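You operate a simulated robot arm through the tools that you are given. There is no shell and no other tool. Be economical: measure what you need, move in short steps, check, and stop when the job is done.

Carry out the task below with a simulated robot arm. There is one attempt and no reset: what you move stays moved.

Task
The oil is out: shut the drain lever, fit the sump plug and torque it as the card says.
Fine: wrench back on its spot; screw the white vent cap back on; the pan stays on the drip shelf.
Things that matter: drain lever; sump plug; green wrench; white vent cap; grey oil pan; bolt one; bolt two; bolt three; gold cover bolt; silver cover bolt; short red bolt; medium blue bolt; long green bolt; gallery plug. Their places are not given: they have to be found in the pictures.

Only the result counts: the job must be done as asked and must still hold three seconds after the hand-in. Knocking over, shifting, dropping, spilling or breaking anything else fails it. Lids that push on must go on centred and level and be pressed home; caps that screw on are set level and turned clockwise until they are tight.

Robot
A 6-joint arm with a two-finger parallel gripper, fixed in place. Base frame: the origin is at the foot of the arm, x ahead of it, y to its left, z up. Units: mm, degrees, N and s.
Its first joint turns from -166.0 to 166.0 degrees. Payload 3.91 kg.
Tool frame: the origin (TCP) lies between the finger pads and is the grasp point; the fingertips stand 30 mm ahead of it; z points along the fingers, y is the line along which they close. The gripper opens to 110 mm. The fingers are 20 mm wide and 10 mm thick; the gripper's body (48 by 112 mm) begins 55 mm behind the TCP.
Orientation is told as [roll, pitch, yaw] about the base's x, y, z axes, in that order, counted from this pose: with the fingers straight down and closing along the base's y, the tool's x points along the base's -x, its y along +y and its z along -z.

Tools
- The arm moves only by the tool jog_arm. Its arguments are lists of equal length, an entry for each row: "dp": the shift along the base's x, y, z in mm, a list of three; "rot": the turn, a rotation vector about the base's x, y, z in degrees, a list of three; "grip": the gripper command, from -1 (shut) to 1 (fully open), values between in proportion. In form: {"dp": [[tx, ty, tz], ...], "rot": [[rx, ry, rz], ...], "grip": [grip, ...]}. A call has 1 to 20 rows; each row is the pose to reach, as a shift and turn from the pose commanded when the call began. Each row takes 0.2 s and may step no farther than 50 mm and 8.6 degrees from the row before; otherwise, or with a gripper value out of range, the whole call is refused. Where a pose cannot be reached the arm comes as near as it can. A force on the tool above 40 N (or 10 N above the force at the start of the call, whichever is more), or a blocked arm, ends the call early, and 0.2 s more pass. The fingers move at their own pace (about 45 mm/s each) and stop on an object; they squeeze with about 26 N. The grip force told is the motor's: it shows also when the fingers shut on nothing. Time passes only in rows, and 0.2 s behind the last, so rows that repeat a pose let the fingers close. It gives the time, the measured TCP pose, the force on the tool (base axes), the opening and the grip force at its end, in the units of the frame above (readings bear some noise).
- Cameras (640 x 400 px; columns grow to the right, rows downward): "scene" is fixed at [41.8, 650.2, 1440.4]; the picture's right is [-0.58, -0.82, 0.00], its down [-0.47, 0.33, -0.81] and it looks along [0.67, -0.47, -0.58] (base axes); focal length 240 px, centre (320, 200). "wrist" rides on the gripper at [-36, 0, -57] in the tool frame; the picture's right is [0.00, -1.00, 0.00], its down [0.97, 0.00, -0.24] and it looks along [0.24, 0.00, 0.97] (tool axes); focal length 218 px, centre (320, 200).
- grab_frame(camera): a new picture of that camera. It takes no simulated time.
- move_column(by): slides the trunk up (or, below 0, down) by that many mm; the arm rides with it, the base frame stays. It gives what a move gives, with no picture.
- locate(camera, pixels): for up to 12 pixels [column, row] of the newest picture of that camera ("zoom" is the newest enlarged one), the place [x, y, z] in the base frame of the surface seen there, good to about 2 mm, but the place of the scene camera against the robot may be out by one fixed shift of up to 18 mm in any direction. It takes no simulated time.
- close_up(camera, box): a new picture of the part [left, top, right, bottom] of that camera's present view, enlarged. It takes no simulated time.
- finish_job(): hands the job in; it is judged then, once.

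Go step by step. Measure first, check grasps and placings, and put right what went wrong. The budget is 80 turns and 54 pictures, counting those below and the enlarged ones. Unless the task says otherwise, let go and move clear before handing in, and close with one line.

The tools are called after "Emit:" as a command line: name --argument value ..., lists and objects as JSON in quotes. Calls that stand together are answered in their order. jog_arm: Moves the arm, as the interface text tells. Its arguments: {"type":"object","properties":{"dp":{"type":"array"},"rot":{"type":"array"},"grip":{"type":"array"}},"required":["dp","rot","grip"]} The other tools are called the same way: move_column (by) slides the trunk up or down; grab_frame (camera) takes a picture; locate (camera, pixels) gives the place of the surface under pixels of a picture; close_up (camera, box) takes an enlarged picture of a part of a camera's view; finish_job () hands the job in.

At the start:

```text
t: 0.0
position: [519.5, 117.7, 1294.5]
tool_rot: [0.0, 0.0, 0.0]
wrist_force: [-0.4, 0.1, -0.4]
width: 110.4
grasp_force: 0.1
trunk travel left (down, up): [-475.0, 135.0]
```

scene: 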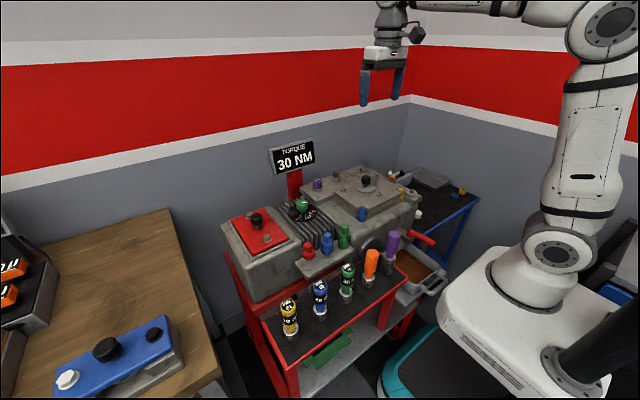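
wrist: 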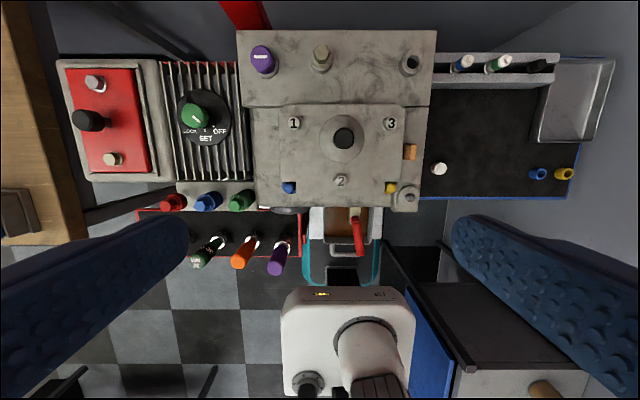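

The pictures show an engine block with a card reading 30 NM, a wrench row in front and a side table; I need enlarged views to identify the parts.

Emit:
close_up --camera "scene" --box '[210, 130, 370, 230]'

Emit:
close_up --camera "scene" --box '[320, 150, 480, 250]'

Emit:
close_up --camera "scene" --box '[260, 220, 460, 345]'

Emit:
close_up --camera "wrist" --box '[230, 20, 440, 150]'

Emit:
close_up --camera "wrist" --box '[240, 130, 440, 280]'

Emit:
close_up --camera "wrist" --box '[420, 40, 620, 210]'

```text
4.00 times, centred on (290, 180) of scene
```

zoom: 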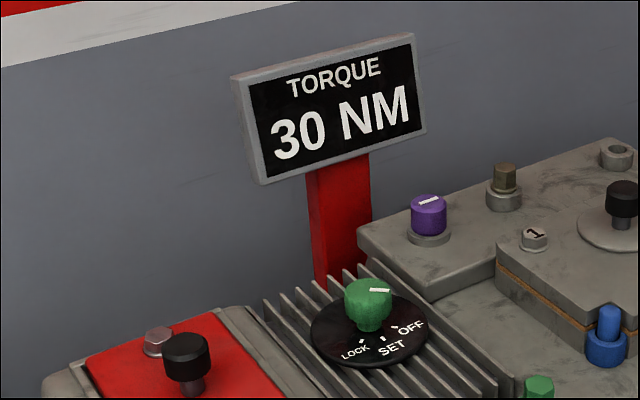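

```text
4.00 times, centred on (400, 200) of scene
```

zoom: 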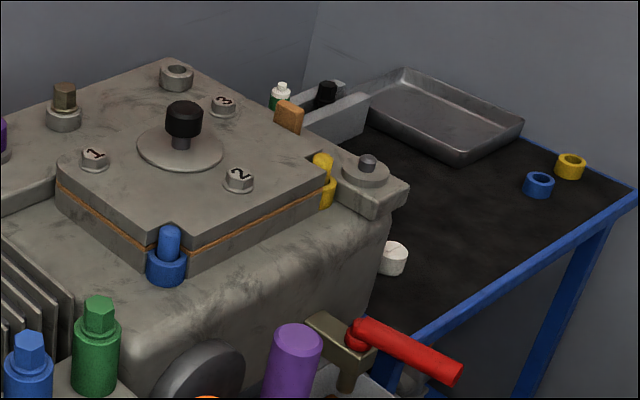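

```text
3.20 times, centred on (360, 282) of scene
```

zoom: 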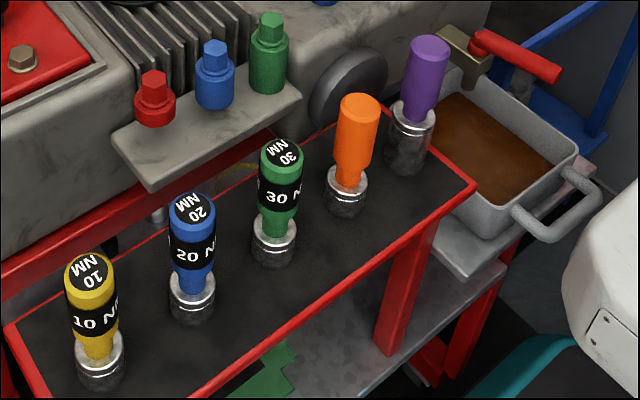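

```text
3.05 times, centred on (335, 85) of wrist
```

zoom: 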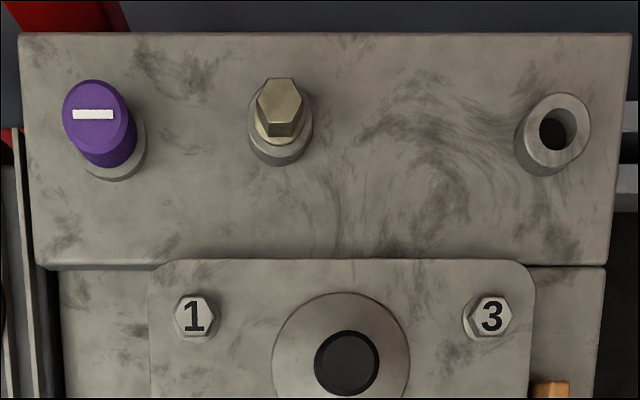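

```text
2.67 times, centred on (340, 205) of wrist
```

zoom: 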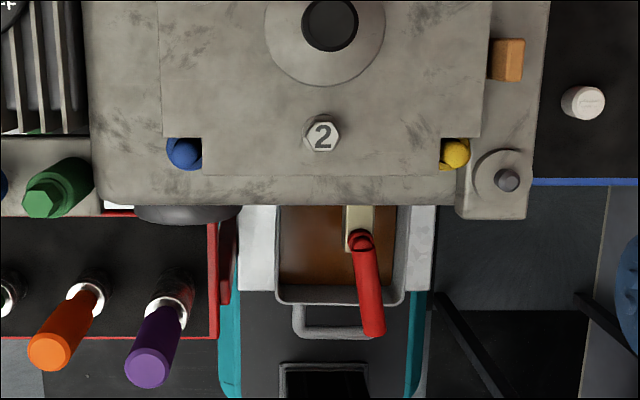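

```text
2.35 times, centred on (520, 125) of wrist
```

zoom: 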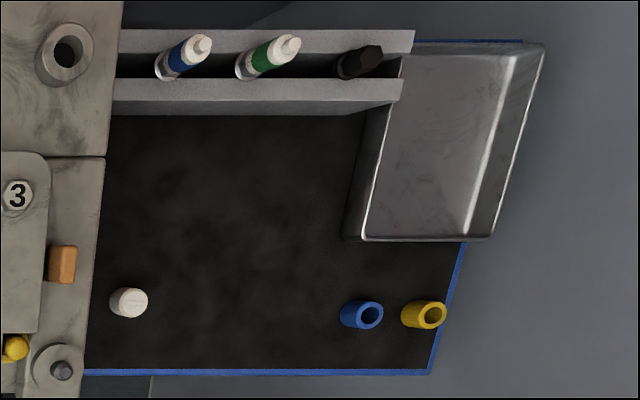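

The wrench rack, lever, white cap and a black hex part in the side rack are visible, but the sump plug's seat is unclear. I measure the main points.

Emit:
grab_frame --camera "wrist"

Emit:
locate --camera "wrist" --pixels '[[438, 168], [410, 62], [411, 70], [320, 50], [262, 58], [409, 197], [354, 222], [361, 252], [205, 258], [538, 67], [463, 63], [344, 138]]'

Emit:
locate --camera "scene" --pixels '[[347, 268], [346, 300], [412, 234], [432, 243], [418, 215], [411, 191], [366, 178], [411, 240], [401, 173], [325, 352], [371, 245], [430, 295]]'

```text
45 pictures are left
```

wrist: 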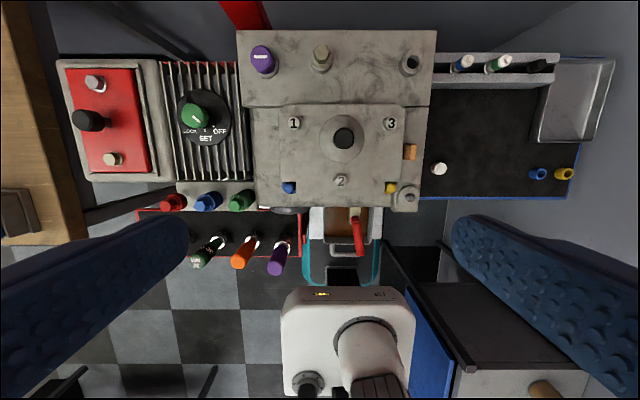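

```text
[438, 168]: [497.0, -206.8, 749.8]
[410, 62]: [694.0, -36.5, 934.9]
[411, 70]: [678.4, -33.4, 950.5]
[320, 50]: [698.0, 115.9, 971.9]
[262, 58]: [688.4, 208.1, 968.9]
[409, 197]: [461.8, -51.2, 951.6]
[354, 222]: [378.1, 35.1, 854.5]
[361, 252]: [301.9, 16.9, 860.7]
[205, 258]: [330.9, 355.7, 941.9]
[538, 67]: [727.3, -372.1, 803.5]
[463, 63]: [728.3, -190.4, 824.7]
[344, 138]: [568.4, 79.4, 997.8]
```

```text
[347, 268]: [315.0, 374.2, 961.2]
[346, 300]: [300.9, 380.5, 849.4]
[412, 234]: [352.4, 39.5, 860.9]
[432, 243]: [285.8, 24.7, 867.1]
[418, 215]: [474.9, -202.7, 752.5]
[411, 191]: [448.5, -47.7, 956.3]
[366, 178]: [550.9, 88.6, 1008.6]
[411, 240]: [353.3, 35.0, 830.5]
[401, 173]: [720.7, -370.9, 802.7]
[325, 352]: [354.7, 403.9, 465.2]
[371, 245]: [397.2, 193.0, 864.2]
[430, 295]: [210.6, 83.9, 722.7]
```

The side rack holds a black hex part near (727,-372,803), and two candidate seats are the ring at about (686,-35) and the corner boss at (462,-51). I move to look at these closer.

Emit:
jog_arm --dp '[[7, -40, -20], [14, -80, -40], [21, -120, -60], [28, -160, -85], [34, -200, -115], [40, -238, -144]]' --rot '[[0, 0, 0], [0, 0, 0], [0, 0, 0], [0, 0, 0], [0, 0, 0], [0, 0, 0]]' --grip '[1, 1, 1, 1, 1, 1]'

Emit:
grab_frame --camera "wrist"

Emit:
close_up --camera "scene" --box '[380, 160, 460, 210]'

```text
refused: row 5 steps farther than a row can; nothing moved
```

```text
44 pictures are left
```

wrist: 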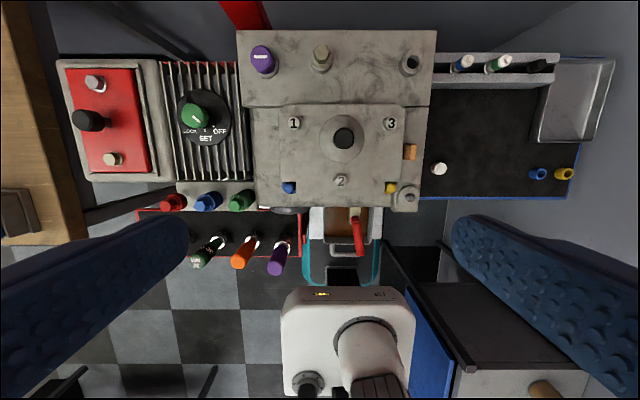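

```text
8.00 times, centred on (420, 185) of scene
```

zoom: 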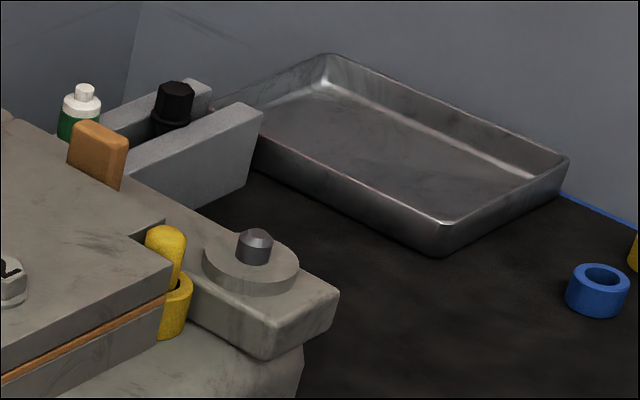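

The call was refused for too long a step; the corner boss carries a stud, and the rack's black part has a hex head with a flange. I redo the move in more steps.

Emit:
jog_arm --dp '[[6, -34, -21], [12, -68, -42], [18, -102, -63], [24, -136, -84], [30, -170, -105], [36, -204, -126], [40, -238, -144]]' --rot '[[0, 0, 0], [0, 0, 0], [0, 0, 0], [0, 0, 0], [0, 0, 0], [0, 0, 0], [0, 0, 0]]' --grip '[1, 1, 1, 1, 1, 1, 1]'

Emit:
grab_frame --camera "wrist"

```text
t: 1.6
position: [560.7, -119.7, 1148.4]
tool_rot: [0.0, 0.1, 0.2]
wrist_force: [0.3, 0.2, 0.3]
width: 110.0
grasp_force: 0.1
trunk travel left (down, up): [-475.0, 135.0]
```

```text
42 pictures are left
```

wrist: 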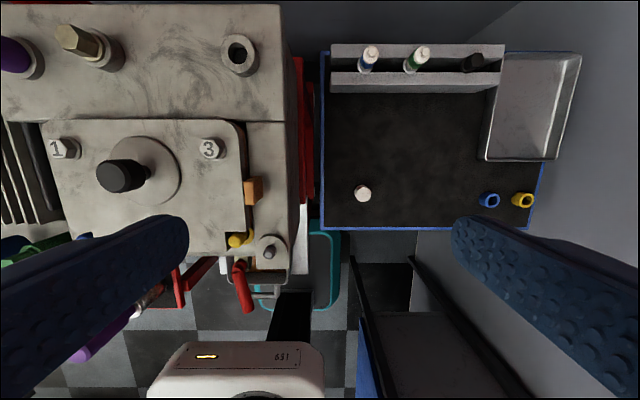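

Emit:
close_up --camera "wrist" --box '[320, 30, 480, 130]'

Emit:
locate --camera "wrist" --pixels '[[363, 193], [240, 40], [238, 53], [268, 253], [267, 240], [473, 64], [420, 52], [371, 52], [258, 190], [238, 242]]'

Emit:
close_up --camera "wrist" --box '[210, 220, 310, 320]'

```text
4.00 times, centred on (400, 80) of wrist
```

zoom: 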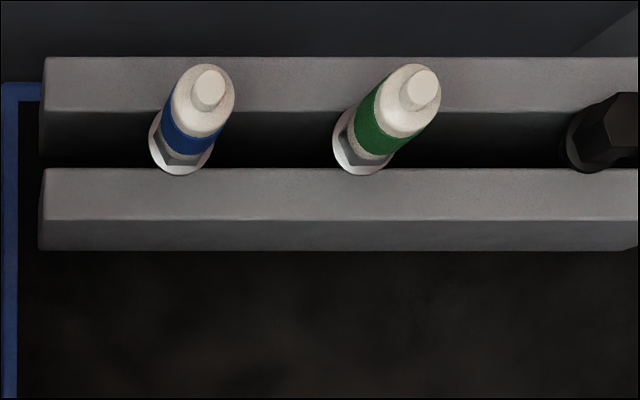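

```text
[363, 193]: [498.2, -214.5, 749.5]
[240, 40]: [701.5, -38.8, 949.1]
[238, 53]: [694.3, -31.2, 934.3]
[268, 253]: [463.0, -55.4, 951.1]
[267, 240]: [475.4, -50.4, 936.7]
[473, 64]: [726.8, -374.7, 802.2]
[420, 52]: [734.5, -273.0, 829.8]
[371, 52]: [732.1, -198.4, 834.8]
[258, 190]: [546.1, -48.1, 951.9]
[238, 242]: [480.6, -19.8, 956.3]
```

```text
4.00 times, centred on (260, 270) of wrist
```

zoom: 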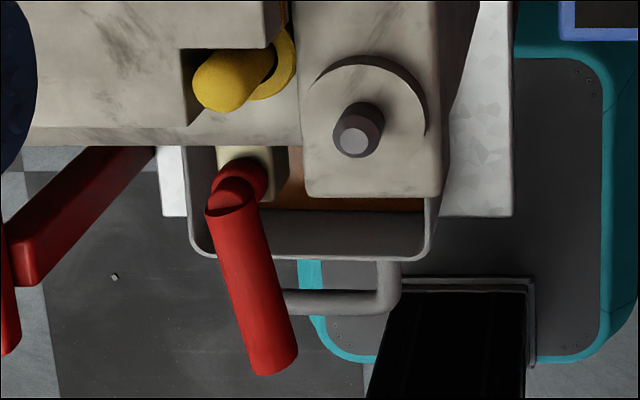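

Spark plugs (blue, green) and a black hex plug stand in the rack; I need the white cap, ring and plug up close to match sizes.

Emit:
close_up --camera "wrist" --box '[343, 178, 383, 208]'

Emit:
close_up --camera "wrist" --box '[210, 25, 270, 85]'

Emit:
close_up --camera "wrist" --box '[445, 40, 505, 90]'

```text
13.33 times, centred on (363, 193) of wrist
```

zoom: 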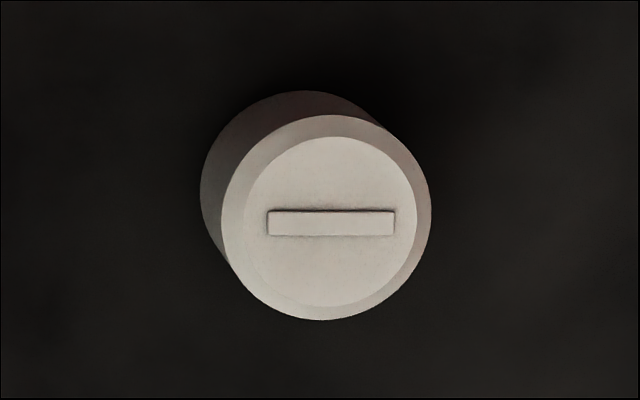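

```text
6.67 times, centred on (240, 55) of wrist
```

zoom: 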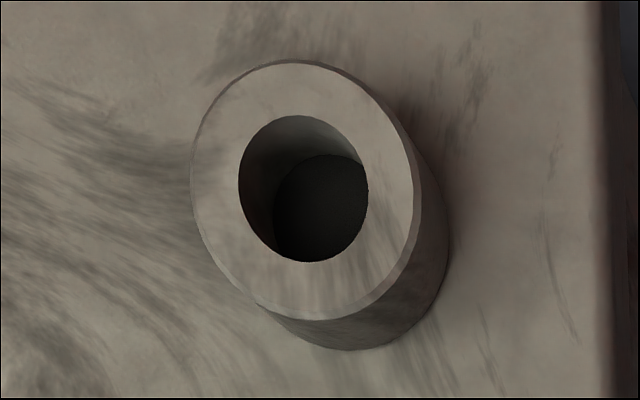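

```text
8.00 times, centred on (475, 65) of wrist
```

zoom: 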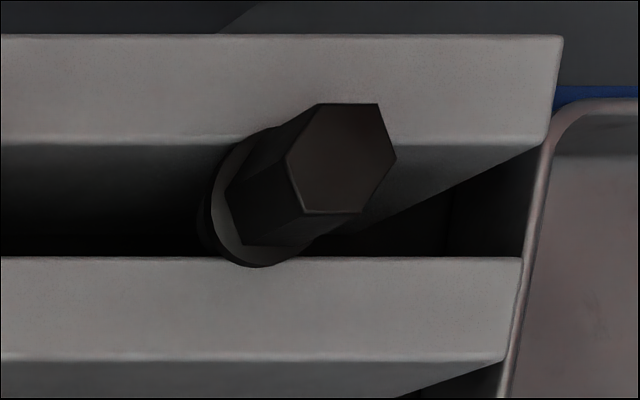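

The ring hole (about 20 mm bore, 34 mm outer) suits the black hex plug, and the cap (about 33 mm) suits the corner stud's disc. I move over the lever and tilt the tool back to view the block's front face before deciding.

Emit:
jog_arm --dp '[[-30, 30, 0], [-60, 60, 0], [-95, 95, 0], [-125, 125, 0], [-150, 150, 0], [-175, 165, -10]]' --rot '[[0, 0, 0], [0, 0, 0], [0, 0, 0], [0, 0, 0], [0, 0, 0], [0, 0, 0]]' --grip '[1, 1, 1, 1, 1, 1]'

Emit:
grab_frame --camera "wrist"

```text
t: 3.0
position: [384.7, 45.3, 1138.3]
tool_rot: [0.0, 0.0, 0.0]
wrist_force: [-0.1, -1.5, 0.2]
width: 110.2
grasp_force: 0.1
trunk travel left (down, up): [-475.0, 135.0]
```

```text
36 pictures are left
```

wrist: 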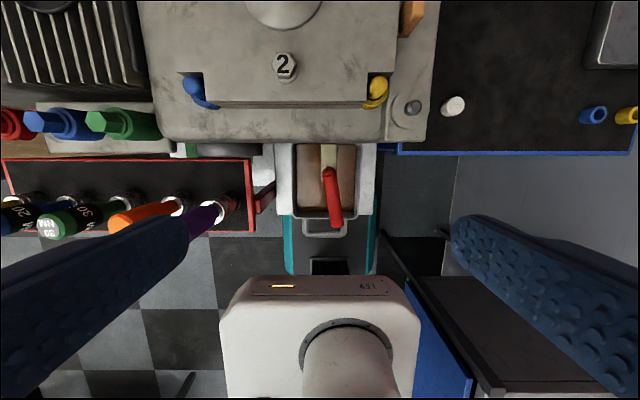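

The lever runs from (329,172) to (336,222), pointing toward the arm. I measure it and enlarge the area.

Emit:
close_up --camera "wrist" --box '[270, 130, 400, 240]'

Emit:
locate --camera "wrist" --pixels '[[326, 155], [329, 175], [332, 195], [336, 218], [290, 149], [190, 150], [234, 201], [300, 165], [412, 107], [453, 105], [320, 137], [60, 222]]'

```text
3.64 times, centred on (335, 185) of wrist
```

zoom: 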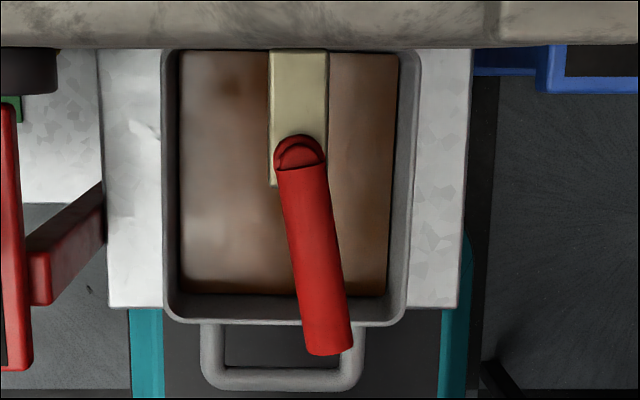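

```text
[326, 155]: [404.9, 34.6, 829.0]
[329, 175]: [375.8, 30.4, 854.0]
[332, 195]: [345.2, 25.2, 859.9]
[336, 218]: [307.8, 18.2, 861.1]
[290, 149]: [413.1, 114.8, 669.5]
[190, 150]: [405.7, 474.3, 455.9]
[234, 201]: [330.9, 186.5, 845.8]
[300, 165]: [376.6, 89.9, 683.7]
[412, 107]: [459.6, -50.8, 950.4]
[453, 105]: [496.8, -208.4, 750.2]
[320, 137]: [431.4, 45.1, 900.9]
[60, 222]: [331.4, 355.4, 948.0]
```

The lever pivot is near (374,31,850) with its tip near (300,17,855). I enlarge the block's front in the scene view to check for any other plug seat.

Emit:
close_up --camera "scene" --box '[340, 195, 450, 265]'

```text
5.71 times, centred on (395, 230) of scene
```

zoom: 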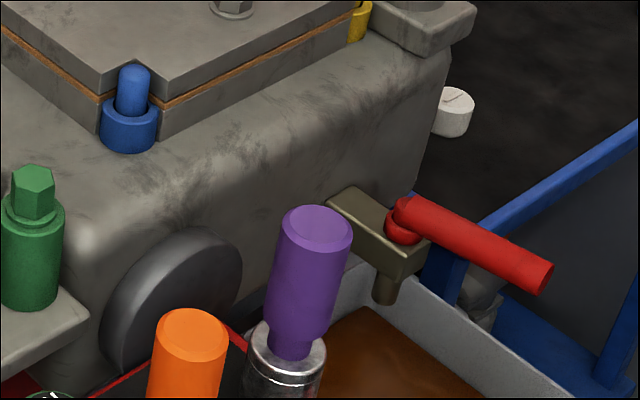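

No other seat on the front, so the plug goes in the ring. Next: close the fingers and bring them down beside the lever on its -y side.

Emit:
jog_arm --dp '[[-20, -20, 0], [-40, -40, -20], [-60, -60, -50], [-60, -60, -95], [-60, -60, -140], [-60, -60, -185], [-60, -60, -225], [-60, -60, -265]]' --rot '[[0, 0, 0], [0, 0, 0], [0, 0, 0], [0, 0, 0], [0, 0, 0], [0, 0, 0], [0, 0, 0], [0, 0, 0]]' --grip '[-1, -1, -1, -1, -1, -1, -1, -1]'

Emit:
grab_frame --camera "scene"

```text
t: 4.8
position: [352.6, -17.3, 877.4]
tool_rot: [0.0, 0.2, -0.1]
wrist_force: [0.9, -0.8, 0.5]
width: 0.2
grasp_force: 26.3
out of reach, approached as far as the arm can: row 6, 7, 8
trunk travel left (down, up): [-475.0, 135.0]
```

```text
33 pictures are left
```

scene: 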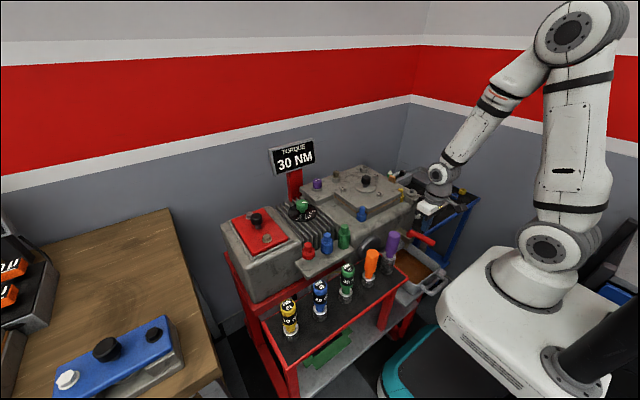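

The arm stopped at x=352 from its near reach limit. I raise by 150 with x at 325 and then lower the column by 150.

Emit:
jog_arm --dp '[[0, 0, 45], [0, 0, 90], [0, 0, 135], [-15, 0, 150], [-28, 0, 150]]' --rot '[[0, 0, 0], [0, 0, 0], [0, 0, 0], [0, 0, 0], [0, 0, 0]]' --grip '[-1, -1, -1, -1, -1]'

Emit:
move_column --by -150

Emit:
grab_frame --camera "wrist"

```text
t: 6.0
position: [326.1, -17.5, 1028.7]
tool_rot: [0.0, 0.0, 0.0]
wrist_force: [0.1, 0.4, 0.5]
width: 0.2
grasp_force: 25.8
trunk travel left (down, up): [-475.0, 135.0]
```

```text
t: 7.8
position: [326.0, -16.6, 878.0]
tool_rot: [0.0, 0.0, 0.0]
wrist_force: [-0.1, 0.5, 0.3]
width: 0.2
grasp_force: 25.9
trunk travel left (down, up): [-325.0, 285.0]
```

```text
32 pictures are left
```

wrist: 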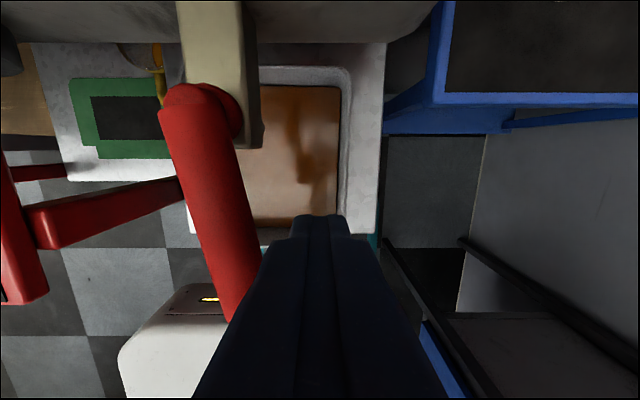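

The closed fingers are beside the lever at the right height. I push gently toward +y and watch the force.

Emit:
jog_arm --dp '[[0, 0, -8], [0, 8, -8], [0, 14, -8], [0, 20, -8], [0, 26, -8], [0, 32, -8]]' --rot '[[0, 0, 0], [0, 0, 0], [0, 0, 0], [0, 0, 0], [0, 0, 0], [0, 0, 0]]' --grip '[-1, -1, -1, -1, -1, -1]'

Emit:
grab_frame --camera "wrist"

```text
t: 9.2
position: [327.2, 11.5, 868.6]
tool_rot: [-0.2, 0.0, 0.0]
wrist_force: [-1.8, -28.2, 1.5]
width: 0.0
grasp_force: 26.1
trunk travel left (down, up): [-325.0, 285.0]
stopped in row 6: the force on the tool passed its limit (the readings are from after the stop); the commanded pose is now the measured one
```

```text
31 pictures are left
```

wrist: 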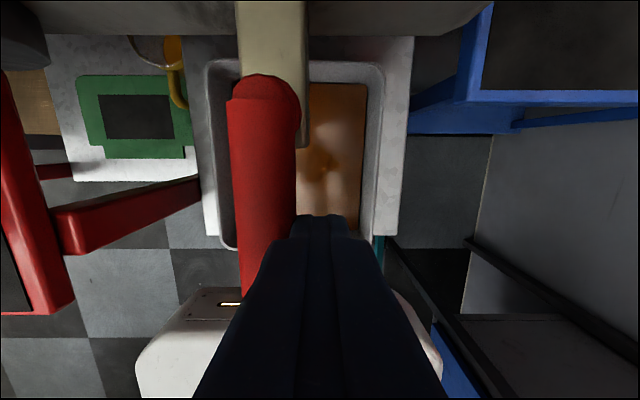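

The lever moved to straight in line and hit its open stop (28 N), so shut lies toward -y. I hop over to its +y side and sweep it the other way along an arc.

Emit:
jog_arm --dp '[[0, -6, 0], [0, -6, 40], [0, 30, 40], [0, 55, 40], [0, 55, 0], [-1, 44, 0], [-4, 31, 0], [-7, 16, 0], [-4, 3, 0], [2, -10, 0], [9, -16, 0], [17, -24, 0]]' --rot '[[0, 0, 0], [0, 0, 0], [0, 0, 0], [0, 0, 0], [0, 0, 0], [0, 0, 0], [0, 0, 0], [0, 0, 0], [0, 0, 0], [0, 0, 0], [0, 0, 0], [0, 0, 0]]' --grip '[-1, -1, -1, -1, -1, -1, -1, -1, -1, -1, -1, -1]'

Emit:
grab_frame --camera "wrist"

```text
t: 11.8
position: [343.7, -10.2, 869.7]
tool_rot: [-0.3, -0.1, 0.1]
wrist_force: [0.7, -1.6, 0.4]
width: 0.2
grasp_force: 25.6
trunk travel left (down, up): [-325.0, 285.0]
```

```text
30 pictures are left
```

wrist: 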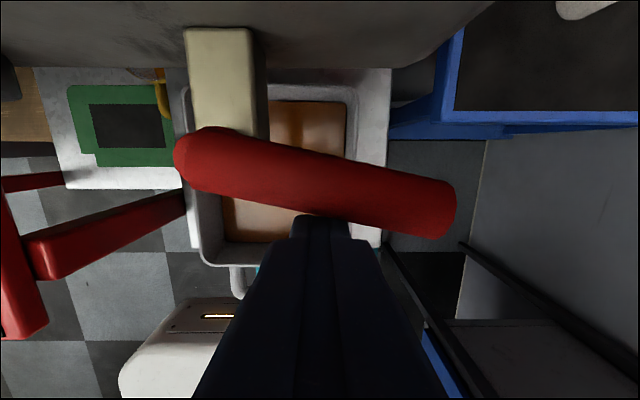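

The lever has swung to nearly crosswise (about 78 degrees). I push on toward +x until it meets the stop.

Emit:
jog_arm --dp '[[4, -3, 0], [8, -5, 0], [12, -5, 0], [16, -5, 0], [20, -5, 0], [24, -5, 0]]' --rot '[[0, 0, 0], [0, 0, 0], [0, 0, 0], [0, 0, 0], [0, 0, 0], [0, 0, 0]]' --grip '[-1, -1, -1, -1, -1, -1]'

Emit:
grab_frame --camera "wrist"

```text
t: 13.0
position: [354.1, -16.0, 868.3]
tool_rot: [-0.3, 1.1, 0.2]
wrist_force: [-16.2, -0.1, 0.0]
width: 0.2
grasp_force: 26.6
trunk travel left (down, up): [-325.0, 285.0]
stopped in row 6: the force on the tool passed its limit (the readings are from after the stop); the commanded pose is now the measured one
```

```text
29 pictures are left
```

wrist: 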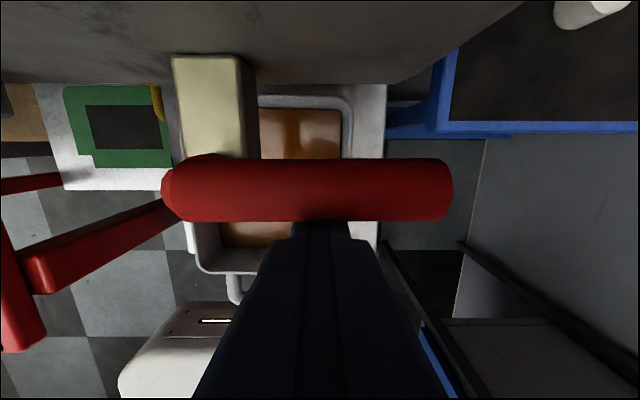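

The lever is against its shut stop, square to the pipe. I back off, rise and travel over to the plug rack.

Emit:
jog_arm --dp '[[-14, 0, 0], [-14, 0, 45], [-10, 0, 90], [0, 0, 130], [10, -20, 170], [35, -55, 180], [65, -90, 180], [95, -125, 180], [130, -160, 180], [165, -190, 180], [200, -220, 180], [235, -250, 170], [265, -285, 160], [290, -320, 140], [300, -350, 120]]' --rot '[[0, 0, 0], [0, 0, 0], [0, 0, 0], [0, 0, 0], [0, 0, 0], [0, 0, 0], [0, 0, 0], [0, 0, 0], [0, 0, 0], [0, 0, 0], [0, 0, 0], [0, 0, 0], [0, 0, 0], [0, 0, 0], [0, 0, 0]]' --grip '[-1, -1, -1, -1, 0, 0, 0, 0, 0, 0, 0, 0, 0, 0, 0]'

Emit:
grab_frame --camera "wrist"

```text
t: 16.2
position: [656.1, -365.8, 985.0]
tool_rot: [-0.2, 0.9, 0.1]
wrist_force: [-0.7, -0.1, 0.0]
width: 55.0
grasp_force: 0.0
trunk travel left (down, up): [-325.0, 285.0]
```

```text
28 pictures are left
```

wrist: 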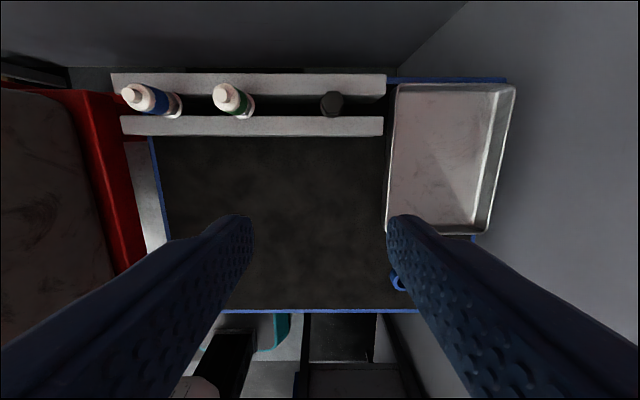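

Emit:
close_up --camera "wrist" --box '[300, 65, 370, 145]'

Emit:
locate --camera "wrist" --pixels '[[336, 101], [330, 110], [331, 103], [336, 97], [345, 126], [360, 78], [360, 88], [360, 106], [395, 108], [393, 90], [360, 118], [360, 130]]'

```text
5.00 times, centred on (335, 105) of wrist
```

zoom: 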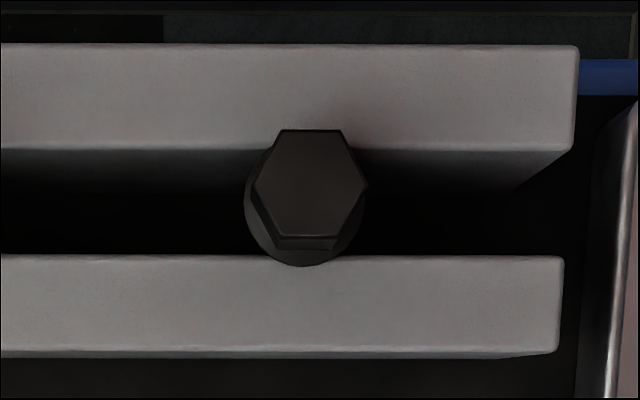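

```text
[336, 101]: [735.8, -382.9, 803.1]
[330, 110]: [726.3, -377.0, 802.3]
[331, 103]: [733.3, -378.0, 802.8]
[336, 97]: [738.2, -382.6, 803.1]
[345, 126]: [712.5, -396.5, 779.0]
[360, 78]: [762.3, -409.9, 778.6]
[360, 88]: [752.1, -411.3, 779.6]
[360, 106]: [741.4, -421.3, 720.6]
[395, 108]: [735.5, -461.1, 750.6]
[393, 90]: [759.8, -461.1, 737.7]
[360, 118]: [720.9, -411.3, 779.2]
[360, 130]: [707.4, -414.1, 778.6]
```

The plug's head centre is at about (733.5,-380,803), resting on rails with tops at z=779, with flats facing ±x. I rotate 30° so the fingers meet flats, go above it, and check the wall distance.

Emit:
jog_arm --dp '[[20, -3, 0], [40, -8, -20], [60, -11, -40], [77, -14, -60], [77, -14, -85]]' --rot '[[0, -0.3, -7.5], [0, -0.6, -15], [0.2, -0.9, -22.5], [0.2, -0.9, -30], [0.2, -0.9, -30]]' --grip '[0, 0, 0, 0, 0]'

Emit:
grab_frame --camera "wrist"

Emit:
locate --camera "wrist" --pixels '[[320, 10], [420, 20], [320, 130]]'

```text
t: 17.4
position: [711.5, -365.9, 895.5]
tool_rot: [0.1, 0.2, -30.0]
wrist_force: [0.5, -0.1, -0.5]
width: 55.1
grasp_force: 0.1
out of reach, approached as far as the arm can: row 1, 2, 3, 4, 5
trunk travel left (down, up): [-325.0, 285.0]
```

```text
26 pictures are left
```

wrist: 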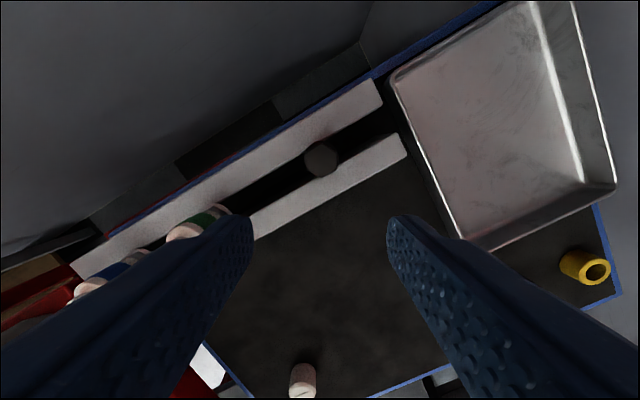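

```text
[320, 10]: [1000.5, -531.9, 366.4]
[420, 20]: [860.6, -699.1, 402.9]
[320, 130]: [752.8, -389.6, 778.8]
```

At this height the reach ends at 800 mm while the plug sits at 826 mm. I raise the column by 150 and come down with the arm, which should extend the reach.

Emit:
move_column --by 150

Emit:
jog_arm --dp '[[0, 0, -45], [0, 0, -90], [0, 0, -135], [10, -6, -165], [22, -14, -185]]' --rot '[[0, 0, 0], [0, 0, 0], [0, 0, 0], [0, 0, 0], [0, 0, 0]]' --grip '[0, 0, 0, 0, 0]'

```text
t: 19.1
position: [711.9, -365.1, 1046.6]
tool_rot: [0.1, 0.1, -29.9]
wrist_force: [-0.6, 0.4, 0.0]
width: 55.2
grasp_force: 0.1
trunk travel left (down, up): [-475.0, 135.0]
```

```text
t: 20.4
position: [732.8, -380.0, 861.2]
tool_rot: [0.1, 0.2, -29.9]
wrist_force: [-1.2, 0.3, 0.0]
width: 54.7
grasp_force: 0.0
trunk travel left (down, up): [-475.0, 135.0]
```

The reach is enough now. I check alignment over the plug.

Emit:
grab_frame --camera "wrist"

Emit:
locate --camera "wrist" --pixels '[[320, 189], [310, 189], [330, 189], [320, 180], [320, 198]]'

```text
25 pictures are left
```

wrist: 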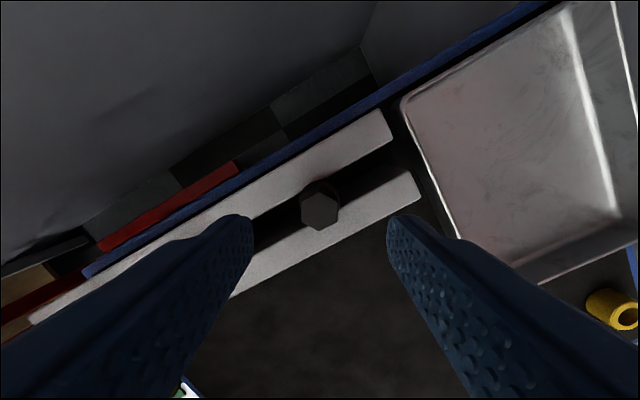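

```text
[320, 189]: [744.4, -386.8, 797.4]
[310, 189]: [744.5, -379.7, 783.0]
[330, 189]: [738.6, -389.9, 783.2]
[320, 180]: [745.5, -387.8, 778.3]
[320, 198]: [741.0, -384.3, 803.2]
```

The hex is centred between the fingers (320,208); flange top is at z≈783. I descend to tips at about 786 and grip.

Emit:
jog_arm --dp '[[1, -1, -25], [2, -1, -45], [2, -1, -45], [2, -1, -45], [2, -1, -45], [2, -1, -45]]' --rot '[[0, 0, 0], [0, 0, 0], [0, 0, 0], [0, 0, 0], [0, 0, 0], [0, 0, 0]]' --grip '[0, 0, -1, -1, -1, -1]'

```text
t: 21.8
position: [732.9, -379.8, 816.6]
tool_rot: [0.0, 0.1, -29.9]
wrist_force: [0.2, 0.1, 0.4]
width: 22.7
grasp_force: 26.4
out of reach, approached as far as the arm can: row 2
trunk travel left (down, up): [-475.0, 135.0]
```

Gripped at 22.7 mm across flats. I lift the plug clear and carry it to a viewing spot near the ring.

Emit:
jog_arm --dp '[[0, 0, 20], [0, 0, 60], [0, 0, 105], [-5, 0, 150], [-10, 10, 195], [-18, 30, 235], [-28, 65, 262], [-38, 112, 264], [-48, 160, 264], [-58, 208, 264], [-68, 256, 264], [-78, 304, 264], [-85, 344, 264]]' --rot '[[0, 0, 0], [0, 0, 0], [0, 0, 0], [0, 0, 0], [0, 0, 0], [0, 0, 0], [0, 0, 0], [0, 0, 0], [0, 0, 0], [0, 0, 0], [0, 0, 0], [0, 0, 0], [0, 0, 0]]' --grip '[-1, -1, -1, -1, -1, -1, -1, -1, -1, -1, -1, -1, -1]'

Emit:
grab_frame --camera "wrist"

Emit:
close_up --camera "scene" --box '[320, 80, 480, 180]'

```text
t: 24.6
position: [736.6, -280.3, 1090.7]
tool_rot: [0.2, 0.1, -29.9]
wrist_force: [1.0, 0.6, -0.9]
width: 22.2
grasp_force: 26.0
out of reach, approached as far as the arm can: row 3, 4, 5, 7, 8, 9, 10, 11, 12, 13
trunk travel left (down, up): [-475.0, 135.0]
```

```text
24 pictures are left
```

wrist: 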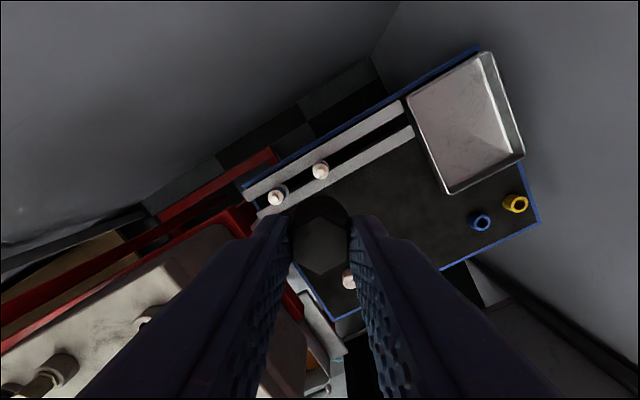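

```text
4.00 times, centred on (400, 130) of scene
```

zoom: 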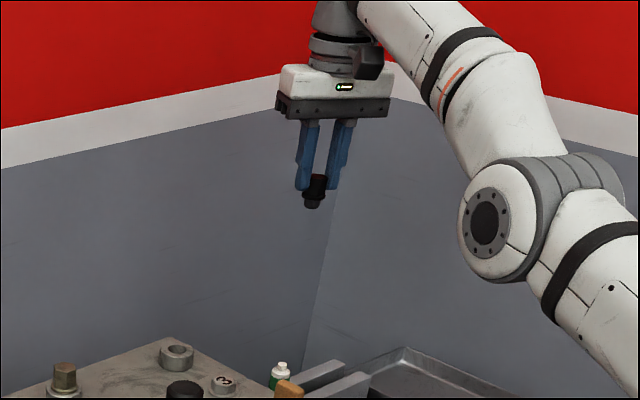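

The plug is held level with its short shank below. I move inward and over to beside the ring.

Emit:
jog_arm --dp '[[-30, 25, -5], [-50, 65, -10], [-65, 110, -10], [-75, 155, -10], [-82, 200, -10], [-86, 244, -10]]' --rot '[[0, 0, 7.5], [0, 0, 15], [0, 0, 22.5], [0, 0, 30], [0, 0, 30], [0, 0, 30]]' --grip '[-1, -1, -1, -1, -1, -1]'

Emit:
grab_frame --camera "wrist"

```text
t: 25.9
position: [750.5, -100.8, 1144.7]
tool_rot: [0.7, 3.4, -1.8]
wrist_force: [-0.2, -1.3, -1.3]
width: 22.3
grasp_force: 26.3
out of reach, approached as far as the arm can: row 1, 2, 3, 4, 5, 6
trunk travel left (down, up): [-475.0, 135.0]
```

```text
22 pictures are left
```

wrist: 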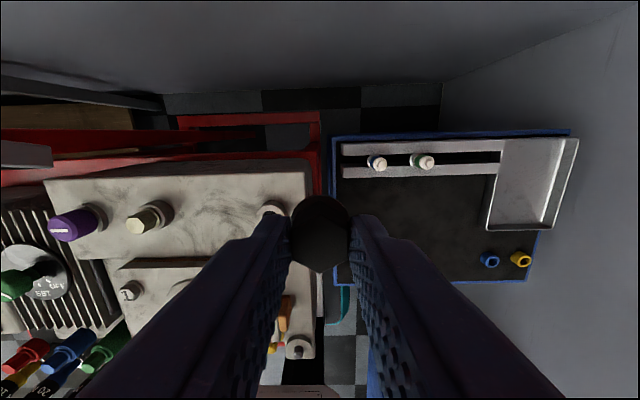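

The solver drifted outward near full stretch. I pull inward and down in small steps to leave that region.

Emit:
jog_arm --dp '[[-15, 0, -15], [-35, 0, -30], [-60, 10, -45]]' --rot '[[0, 0, 0], [0, 0, 0], [0, 0, 0]]' --grip '[-1, -1, -1]'

```text
t: 26.8
position: [751.9, -100.2, 1144.5]
tool_rot: [0.6, 3.5, -1.9]
wrist_force: [0.0, 0.3, -0.2]
width: 22.5
grasp_force: 26.1
out of reach, approached as far as the arm can: row 1, 2, 3
trunk travel left (down, up): [-475.0, 135.0]
```

The arm is stuck at a local limit; I look at its posture.

Emit:
grab_frame --camera "scene"

Emit:
jog_arm --dp '[[-10, 0, 0], [-20, 0, 0]]' --rot '[[0, 0, 0], [0, 0, 0]]' --grip '[-1, -1]'

```text
21 pictures are left
```

scene: 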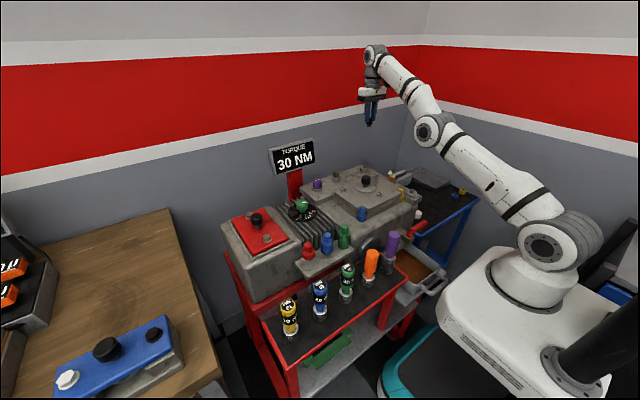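

```text
t: 27.4
position: [749.8, -100.2, 1148.5]
tool_rot: [0.7, 3.4, -1.9]
wrist_force: [0.3, -1.3, -0.6]
width: 22.3
grasp_force: 26.3
out of reach, approached as far as the arm can: row 1, 2
trunk travel left (down, up): [-475.0, 135.0]
```

The arm is stretched straight. Earlier a pure downward move freed it, so I try that here, staying above everything.

Emit:
jog_arm --dp '[[0, 0, -40], [0, 0, -80], [0, 0, -115]]' --rot '[[0, 0, 0], [0, 0, 0], [0, 0, 0]]' --grip '[-1, -1, -1]'

```text
t: 28.1
position: [757.7, -104.0, 1094.4]
tool_rot: [1.2, 7.5, -1.9]
wrist_force: [0.2, -0.2, -1.4]
width: 22.6
grasp_force: 26.5
out of reach, approached as far as the arm can: row 1, 2, 3
trunk travel left (down, up): [-475.0, 135.0]
```

It moved down but tilted. I step down and slightly outward, which should bend the elbow the right way, while restoring the level.

Emit:
jog_arm --dp '[[5, 0, -40], [10, 0, -80], [0, 0, -110]]' --rot '[[0, -2, 0], [-0.5, -5, 0.5], [-1.2, -7.5, 1.9]]' --grip '[-1, -1, -1]'

```text
t: 28.9
position: [756.7, -103.1, 1090.9]
tool_rot: [1.4, 7.7, -1.8]
wrist_force: [-0.4, 0.4, -1.4]
width: 22.5
grasp_force: 25.9
out of reach, approached as far as the arm can: row 1, 2, 3
trunk travel left (down, up): [-475.0, 135.0]
```

The image shows the elbow sagging below the shoulder–wrist line, the wrong branch. I raise the column for clearance, then pull outward and down to stretch through straight and let the elbow come up.

Emit:
move_column --by 110

Emit:
jog_arm --dp '[[45, -6, -15], [80, -10, -50], [90, -12, -95], [95, -13, -140], [95, -13, -185], [90, -12, -225]]' --rot '[[0, -3, 0], [0, -6, 0], [-1.2, -7.5, 1], [-1.2, -7.5, 1], [-1.2, -7.5, 1], [-1.2, -7.5, 1]]' --grip '[-1, -1, -1, -1, -1, -1]'

Emit:
grab_frame --camera "scene"

```text
t: 30.4
position: [756.6, -103.1, 1202.1]
tool_rot: [1.4, 7.8, -1.7]
wrist_force: [0.0, 0.3, 0.3]
width: 22.6
grasp_force: 25.9
trunk travel left (down, up): [-585.0, 25.0]
```

```text
t: 31.8
position: [825.3, -110.6, 976.4]
tool_rot: [0.4, 0.1, -0.8]
wrist_force: [0.3, -0.5, -0.5]
width: 22.8
grasp_force: 26.1
out of reach, approached as far as the arm can: row 1, 2, 3, 4, 5, 6
trunk travel left (down, up): [-585.0, 25.0]
```

```text
20 pictures are left
```

scene: 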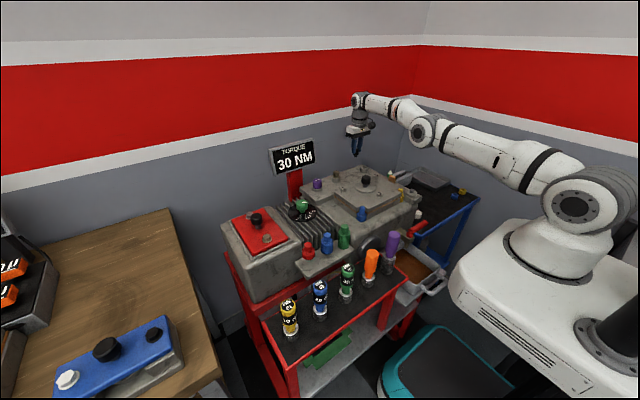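

The arm came down, level again and straight. Now a step down then inward.

Emit:
jog_arm --dp '[[-5, 0, -20], [-30, 0, -20], [-60, 10, -10], [-95, 25, 0]]' --rot '[[0, 0, 0], [0, 0, 0], [0, 0, 0], [0, 0, 0]]' --grip '[-1, -1, -1, -1]'

```text
t: 32.8
position: [823.5, -110.5, 963.2]
tool_rot: [0.4, 0.4, -0.9]
wrist_force: [0.1, 0.3, -0.4]
width: 22.4
grasp_force: 26.1
out of reach, approached as far as the arm can: row 2, 3, 4
trunk travel left (down, up): [-585.0, 25.0]
```

Row 1 worked; I keep pulling down past shoulder level while stretched, then inward.

Emit:
jog_arm --dp '[[12, -1, -30], [15, -2, -60], [0, 0, -85], [-15, 0, -85], [-35, 5, -80], [-55, 10, -60]]' --rot '[[0, 0, 0], [0, 0, 0], [0, 0, 0], [0, 0, 0], [0, 0, 0], [0, 0, 0]]' --grip '[-1, -1, -1, -1, -1, -1]'

```text
t: 34.2
position: [764.8, -98.1, 903.8]
tool_rot: [0.5, 0.1, -0.7]
wrist_force: [-0.7, -0.1, 0.1]
width: 22.3
grasp_force: 25.9
out of reach, approached as far as the arm can: row 1, 2
trunk travel left (down, up): [-585.0, 25.0]
```

Freed. I rise and move to a view pose beside the ring.

Emit:
jog_arm --dp '[[-15, 0, 40], [-30, 0, 85], [-50, 10, 125], [-70, 30, 145], [-90, 50, 150], [-110, 58, 150]]' --rot '[[0, 0, 0], [0, 0, 0], [0, 0, 0], [-0.5, 0, 0.7], [-0.5, 0, 0.7], [-0.5, 0, 0.7]]' --grip '[-1, -1, -1, -1, -1, -1]'

Emit:
grab_frame --camera "wrist"

```text
t: 34.6
position: [753.4, -98.6, 941.1]
tool_rot: [0.4, -0.6, -0.9]
wrist_force: [4.8, -0.6, -3.0]
width: 22.5
grasp_force: 26.6
trunk travel left (down, up): [-585.0, 25.0]
stopped in row 2: the force on the tool passed its limit (the readings are from after the stop); the commanded pose is now the measured one
```

```text
19 pictures are left
```

wrist: 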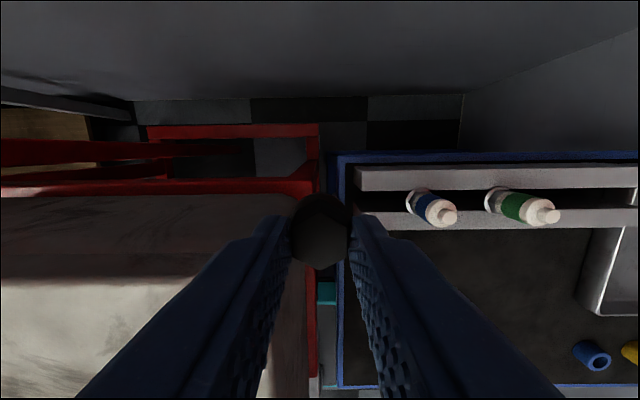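

The move stopped on a force; I check the scene for contact.

Emit:
close_up --camera "scene" --box '[300, 60, 500, 260]'

```text
2.00 times, centred on (400, 160) of scene
```

zoom: 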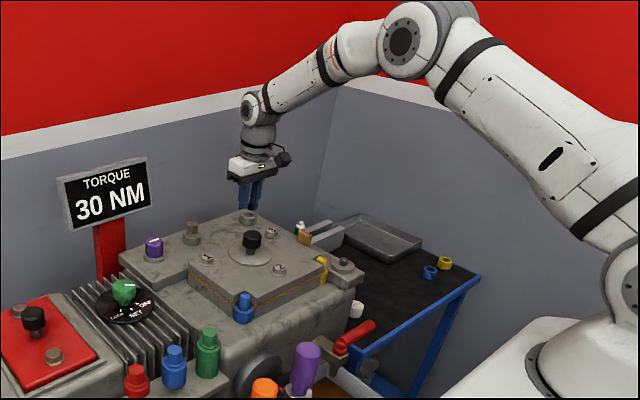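

The elbow is up and the gripper stands beside/behind the block's corner; the stop likely came from the sudden elbow swing. I go straight up in small steps.

Emit:
jog_arm --dp '[[5, 0, 10], [5, 0, 30], [5, 0, 60], [5, 0, 95], [0, 0, 125]]' --rot '[[0, 0, 0], [0, 0, 0], [0, 0, 0], [-0.4, 0.6, 0.9], [-0.4, 0.6, 0.9]]' --grip '[-1, -1, -1, -1, -1]'

```text
t: 35.8
position: [754.4, -99.0, 1068.3]
tool_rot: [-0.1, 0.0, 0.0]
wrist_force: [-0.2, -0.5, 0.4]
width: 22.6
grasp_force: 26.1
trunk travel left (down, up): [-585.0, 25.0]
```

Clear and level. Now over beside the ring to view it.

Emit:
jog_arm --dp '[[-30, 20, 0], [-65, 40, 0], [-100, 60, 0], [-115, 63, 0]]' --rot '[[0, 0, 0], [0, 0, 0], [0, 0, 0], [0, 0, 0]]' --grip '[-1, -1, -1, -1]'

Emit:
grab_frame --camera "wrist"

```text
t: 36.8
position: [639.1, -35.9, 1067.3]
tool_rot: [0.0, 0.0, -0.1]
wrist_force: [-0.1, 0.0, 0.4]
width: 22.8
grasp_force: 26.4
trunk travel left (down, up): [-585.0, 25.0]
```

```text
17 pictures are left
```

wrist: 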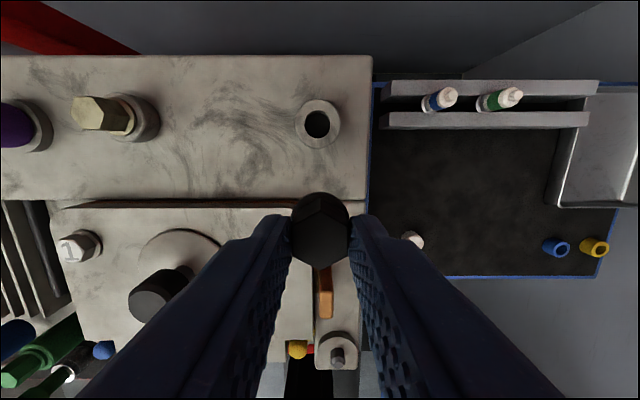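

The ring is at (317,122). I locate its rim to find the centre.

Emit:
locate --camera "wrist" --pixels '[[299, 122], [335, 122], [317, 104], [317, 138], [317, 124], [328, 106], [305, 134], [400, 242], [414, 240], [337, 356], [420, 238], [322, 340]]'

```text
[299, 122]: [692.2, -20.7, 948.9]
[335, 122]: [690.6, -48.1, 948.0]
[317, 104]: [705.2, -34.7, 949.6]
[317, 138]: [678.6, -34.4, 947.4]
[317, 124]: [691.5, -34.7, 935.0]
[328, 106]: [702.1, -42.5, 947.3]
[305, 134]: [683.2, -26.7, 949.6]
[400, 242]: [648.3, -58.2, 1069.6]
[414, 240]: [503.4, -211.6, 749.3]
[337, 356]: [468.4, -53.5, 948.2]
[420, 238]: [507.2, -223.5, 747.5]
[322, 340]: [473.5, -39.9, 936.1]
```

Ring centre is (691.8,-34.2,948.5). I check the plug's exact position in the grip.

Emit:
close_up --camera "wrist" --box '[270, 180, 370, 280]'

Emit:
locate --camera "wrist" --pixels '[[320, 205], [320, 225], [320, 245], [320, 262], [295, 232], [345, 232], [320, 199], [308, 199], [332, 199]]'

```text
4.00 times, centred on (320, 230) of wrist
```

zoom: 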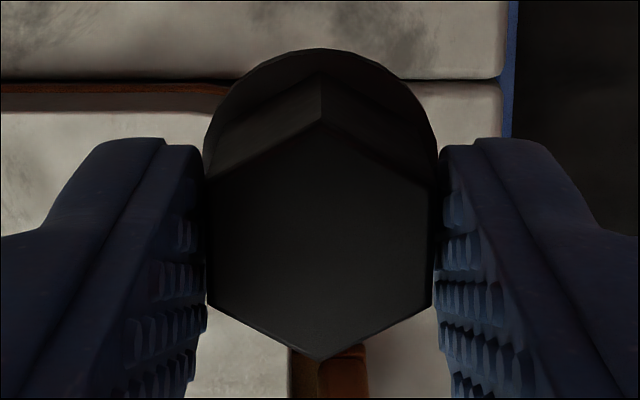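

```text
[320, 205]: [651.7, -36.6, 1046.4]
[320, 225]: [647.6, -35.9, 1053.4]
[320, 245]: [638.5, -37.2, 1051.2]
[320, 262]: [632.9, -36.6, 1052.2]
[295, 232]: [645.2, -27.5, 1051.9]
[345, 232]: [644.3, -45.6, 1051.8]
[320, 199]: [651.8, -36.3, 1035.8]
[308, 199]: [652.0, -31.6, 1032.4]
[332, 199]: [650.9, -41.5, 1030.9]
```

The plug's centre sits about +3 mm in x from the TCP; its flange bottom is 37.5 mm below. I move over the ring and lower gently to seat at TCP z≈987.

Emit:
jog_arm --dp '[[25, 1, 0], [49.7, 1.9, 0], [49.7, 1.9, -30], [49.7, 1.9, -55], [49.7, 1.9, -65], [49.7, 1.9, -72], [49.7, 1.9, -76], [49.7, 1.9, -79], [49.7, 1.9, -81]]' --rot '[[0, 0, 0], [0, 0, 0], [0, 0, 0], [0, 0, 0], [0, 0, 0], [0, 0, 0], [0, 0, 0], [0, 0, 0], [0, 0, 0]]' --grip '[-1, -1, -1, -1, -1, -1, -1, -1, -1]'

Emit:
close_up --camera "scene" --box '[300, 130, 400, 200]'

```text
t: 38.8
position: [688.0, -34.6, 987.6]
tool_rot: [-0.2, -0.2, 0.0]
wrist_force: [3.9, -5.9, 11.6]
width: 22.6
grasp_force: 25.9
trunk travel left (down, up): [-585.0, 25.0]
```

```text
5.71 times, centred on (350, 165) of scene
```

zoom: 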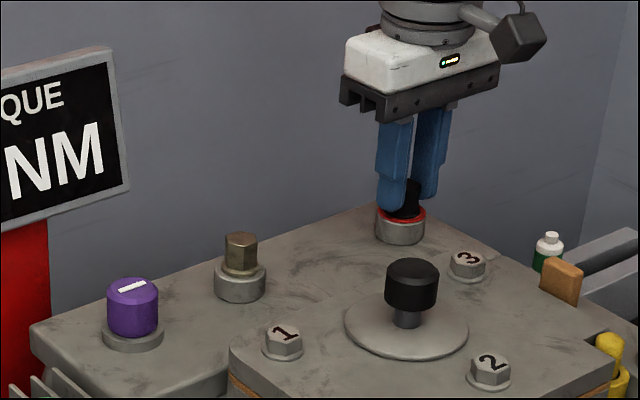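

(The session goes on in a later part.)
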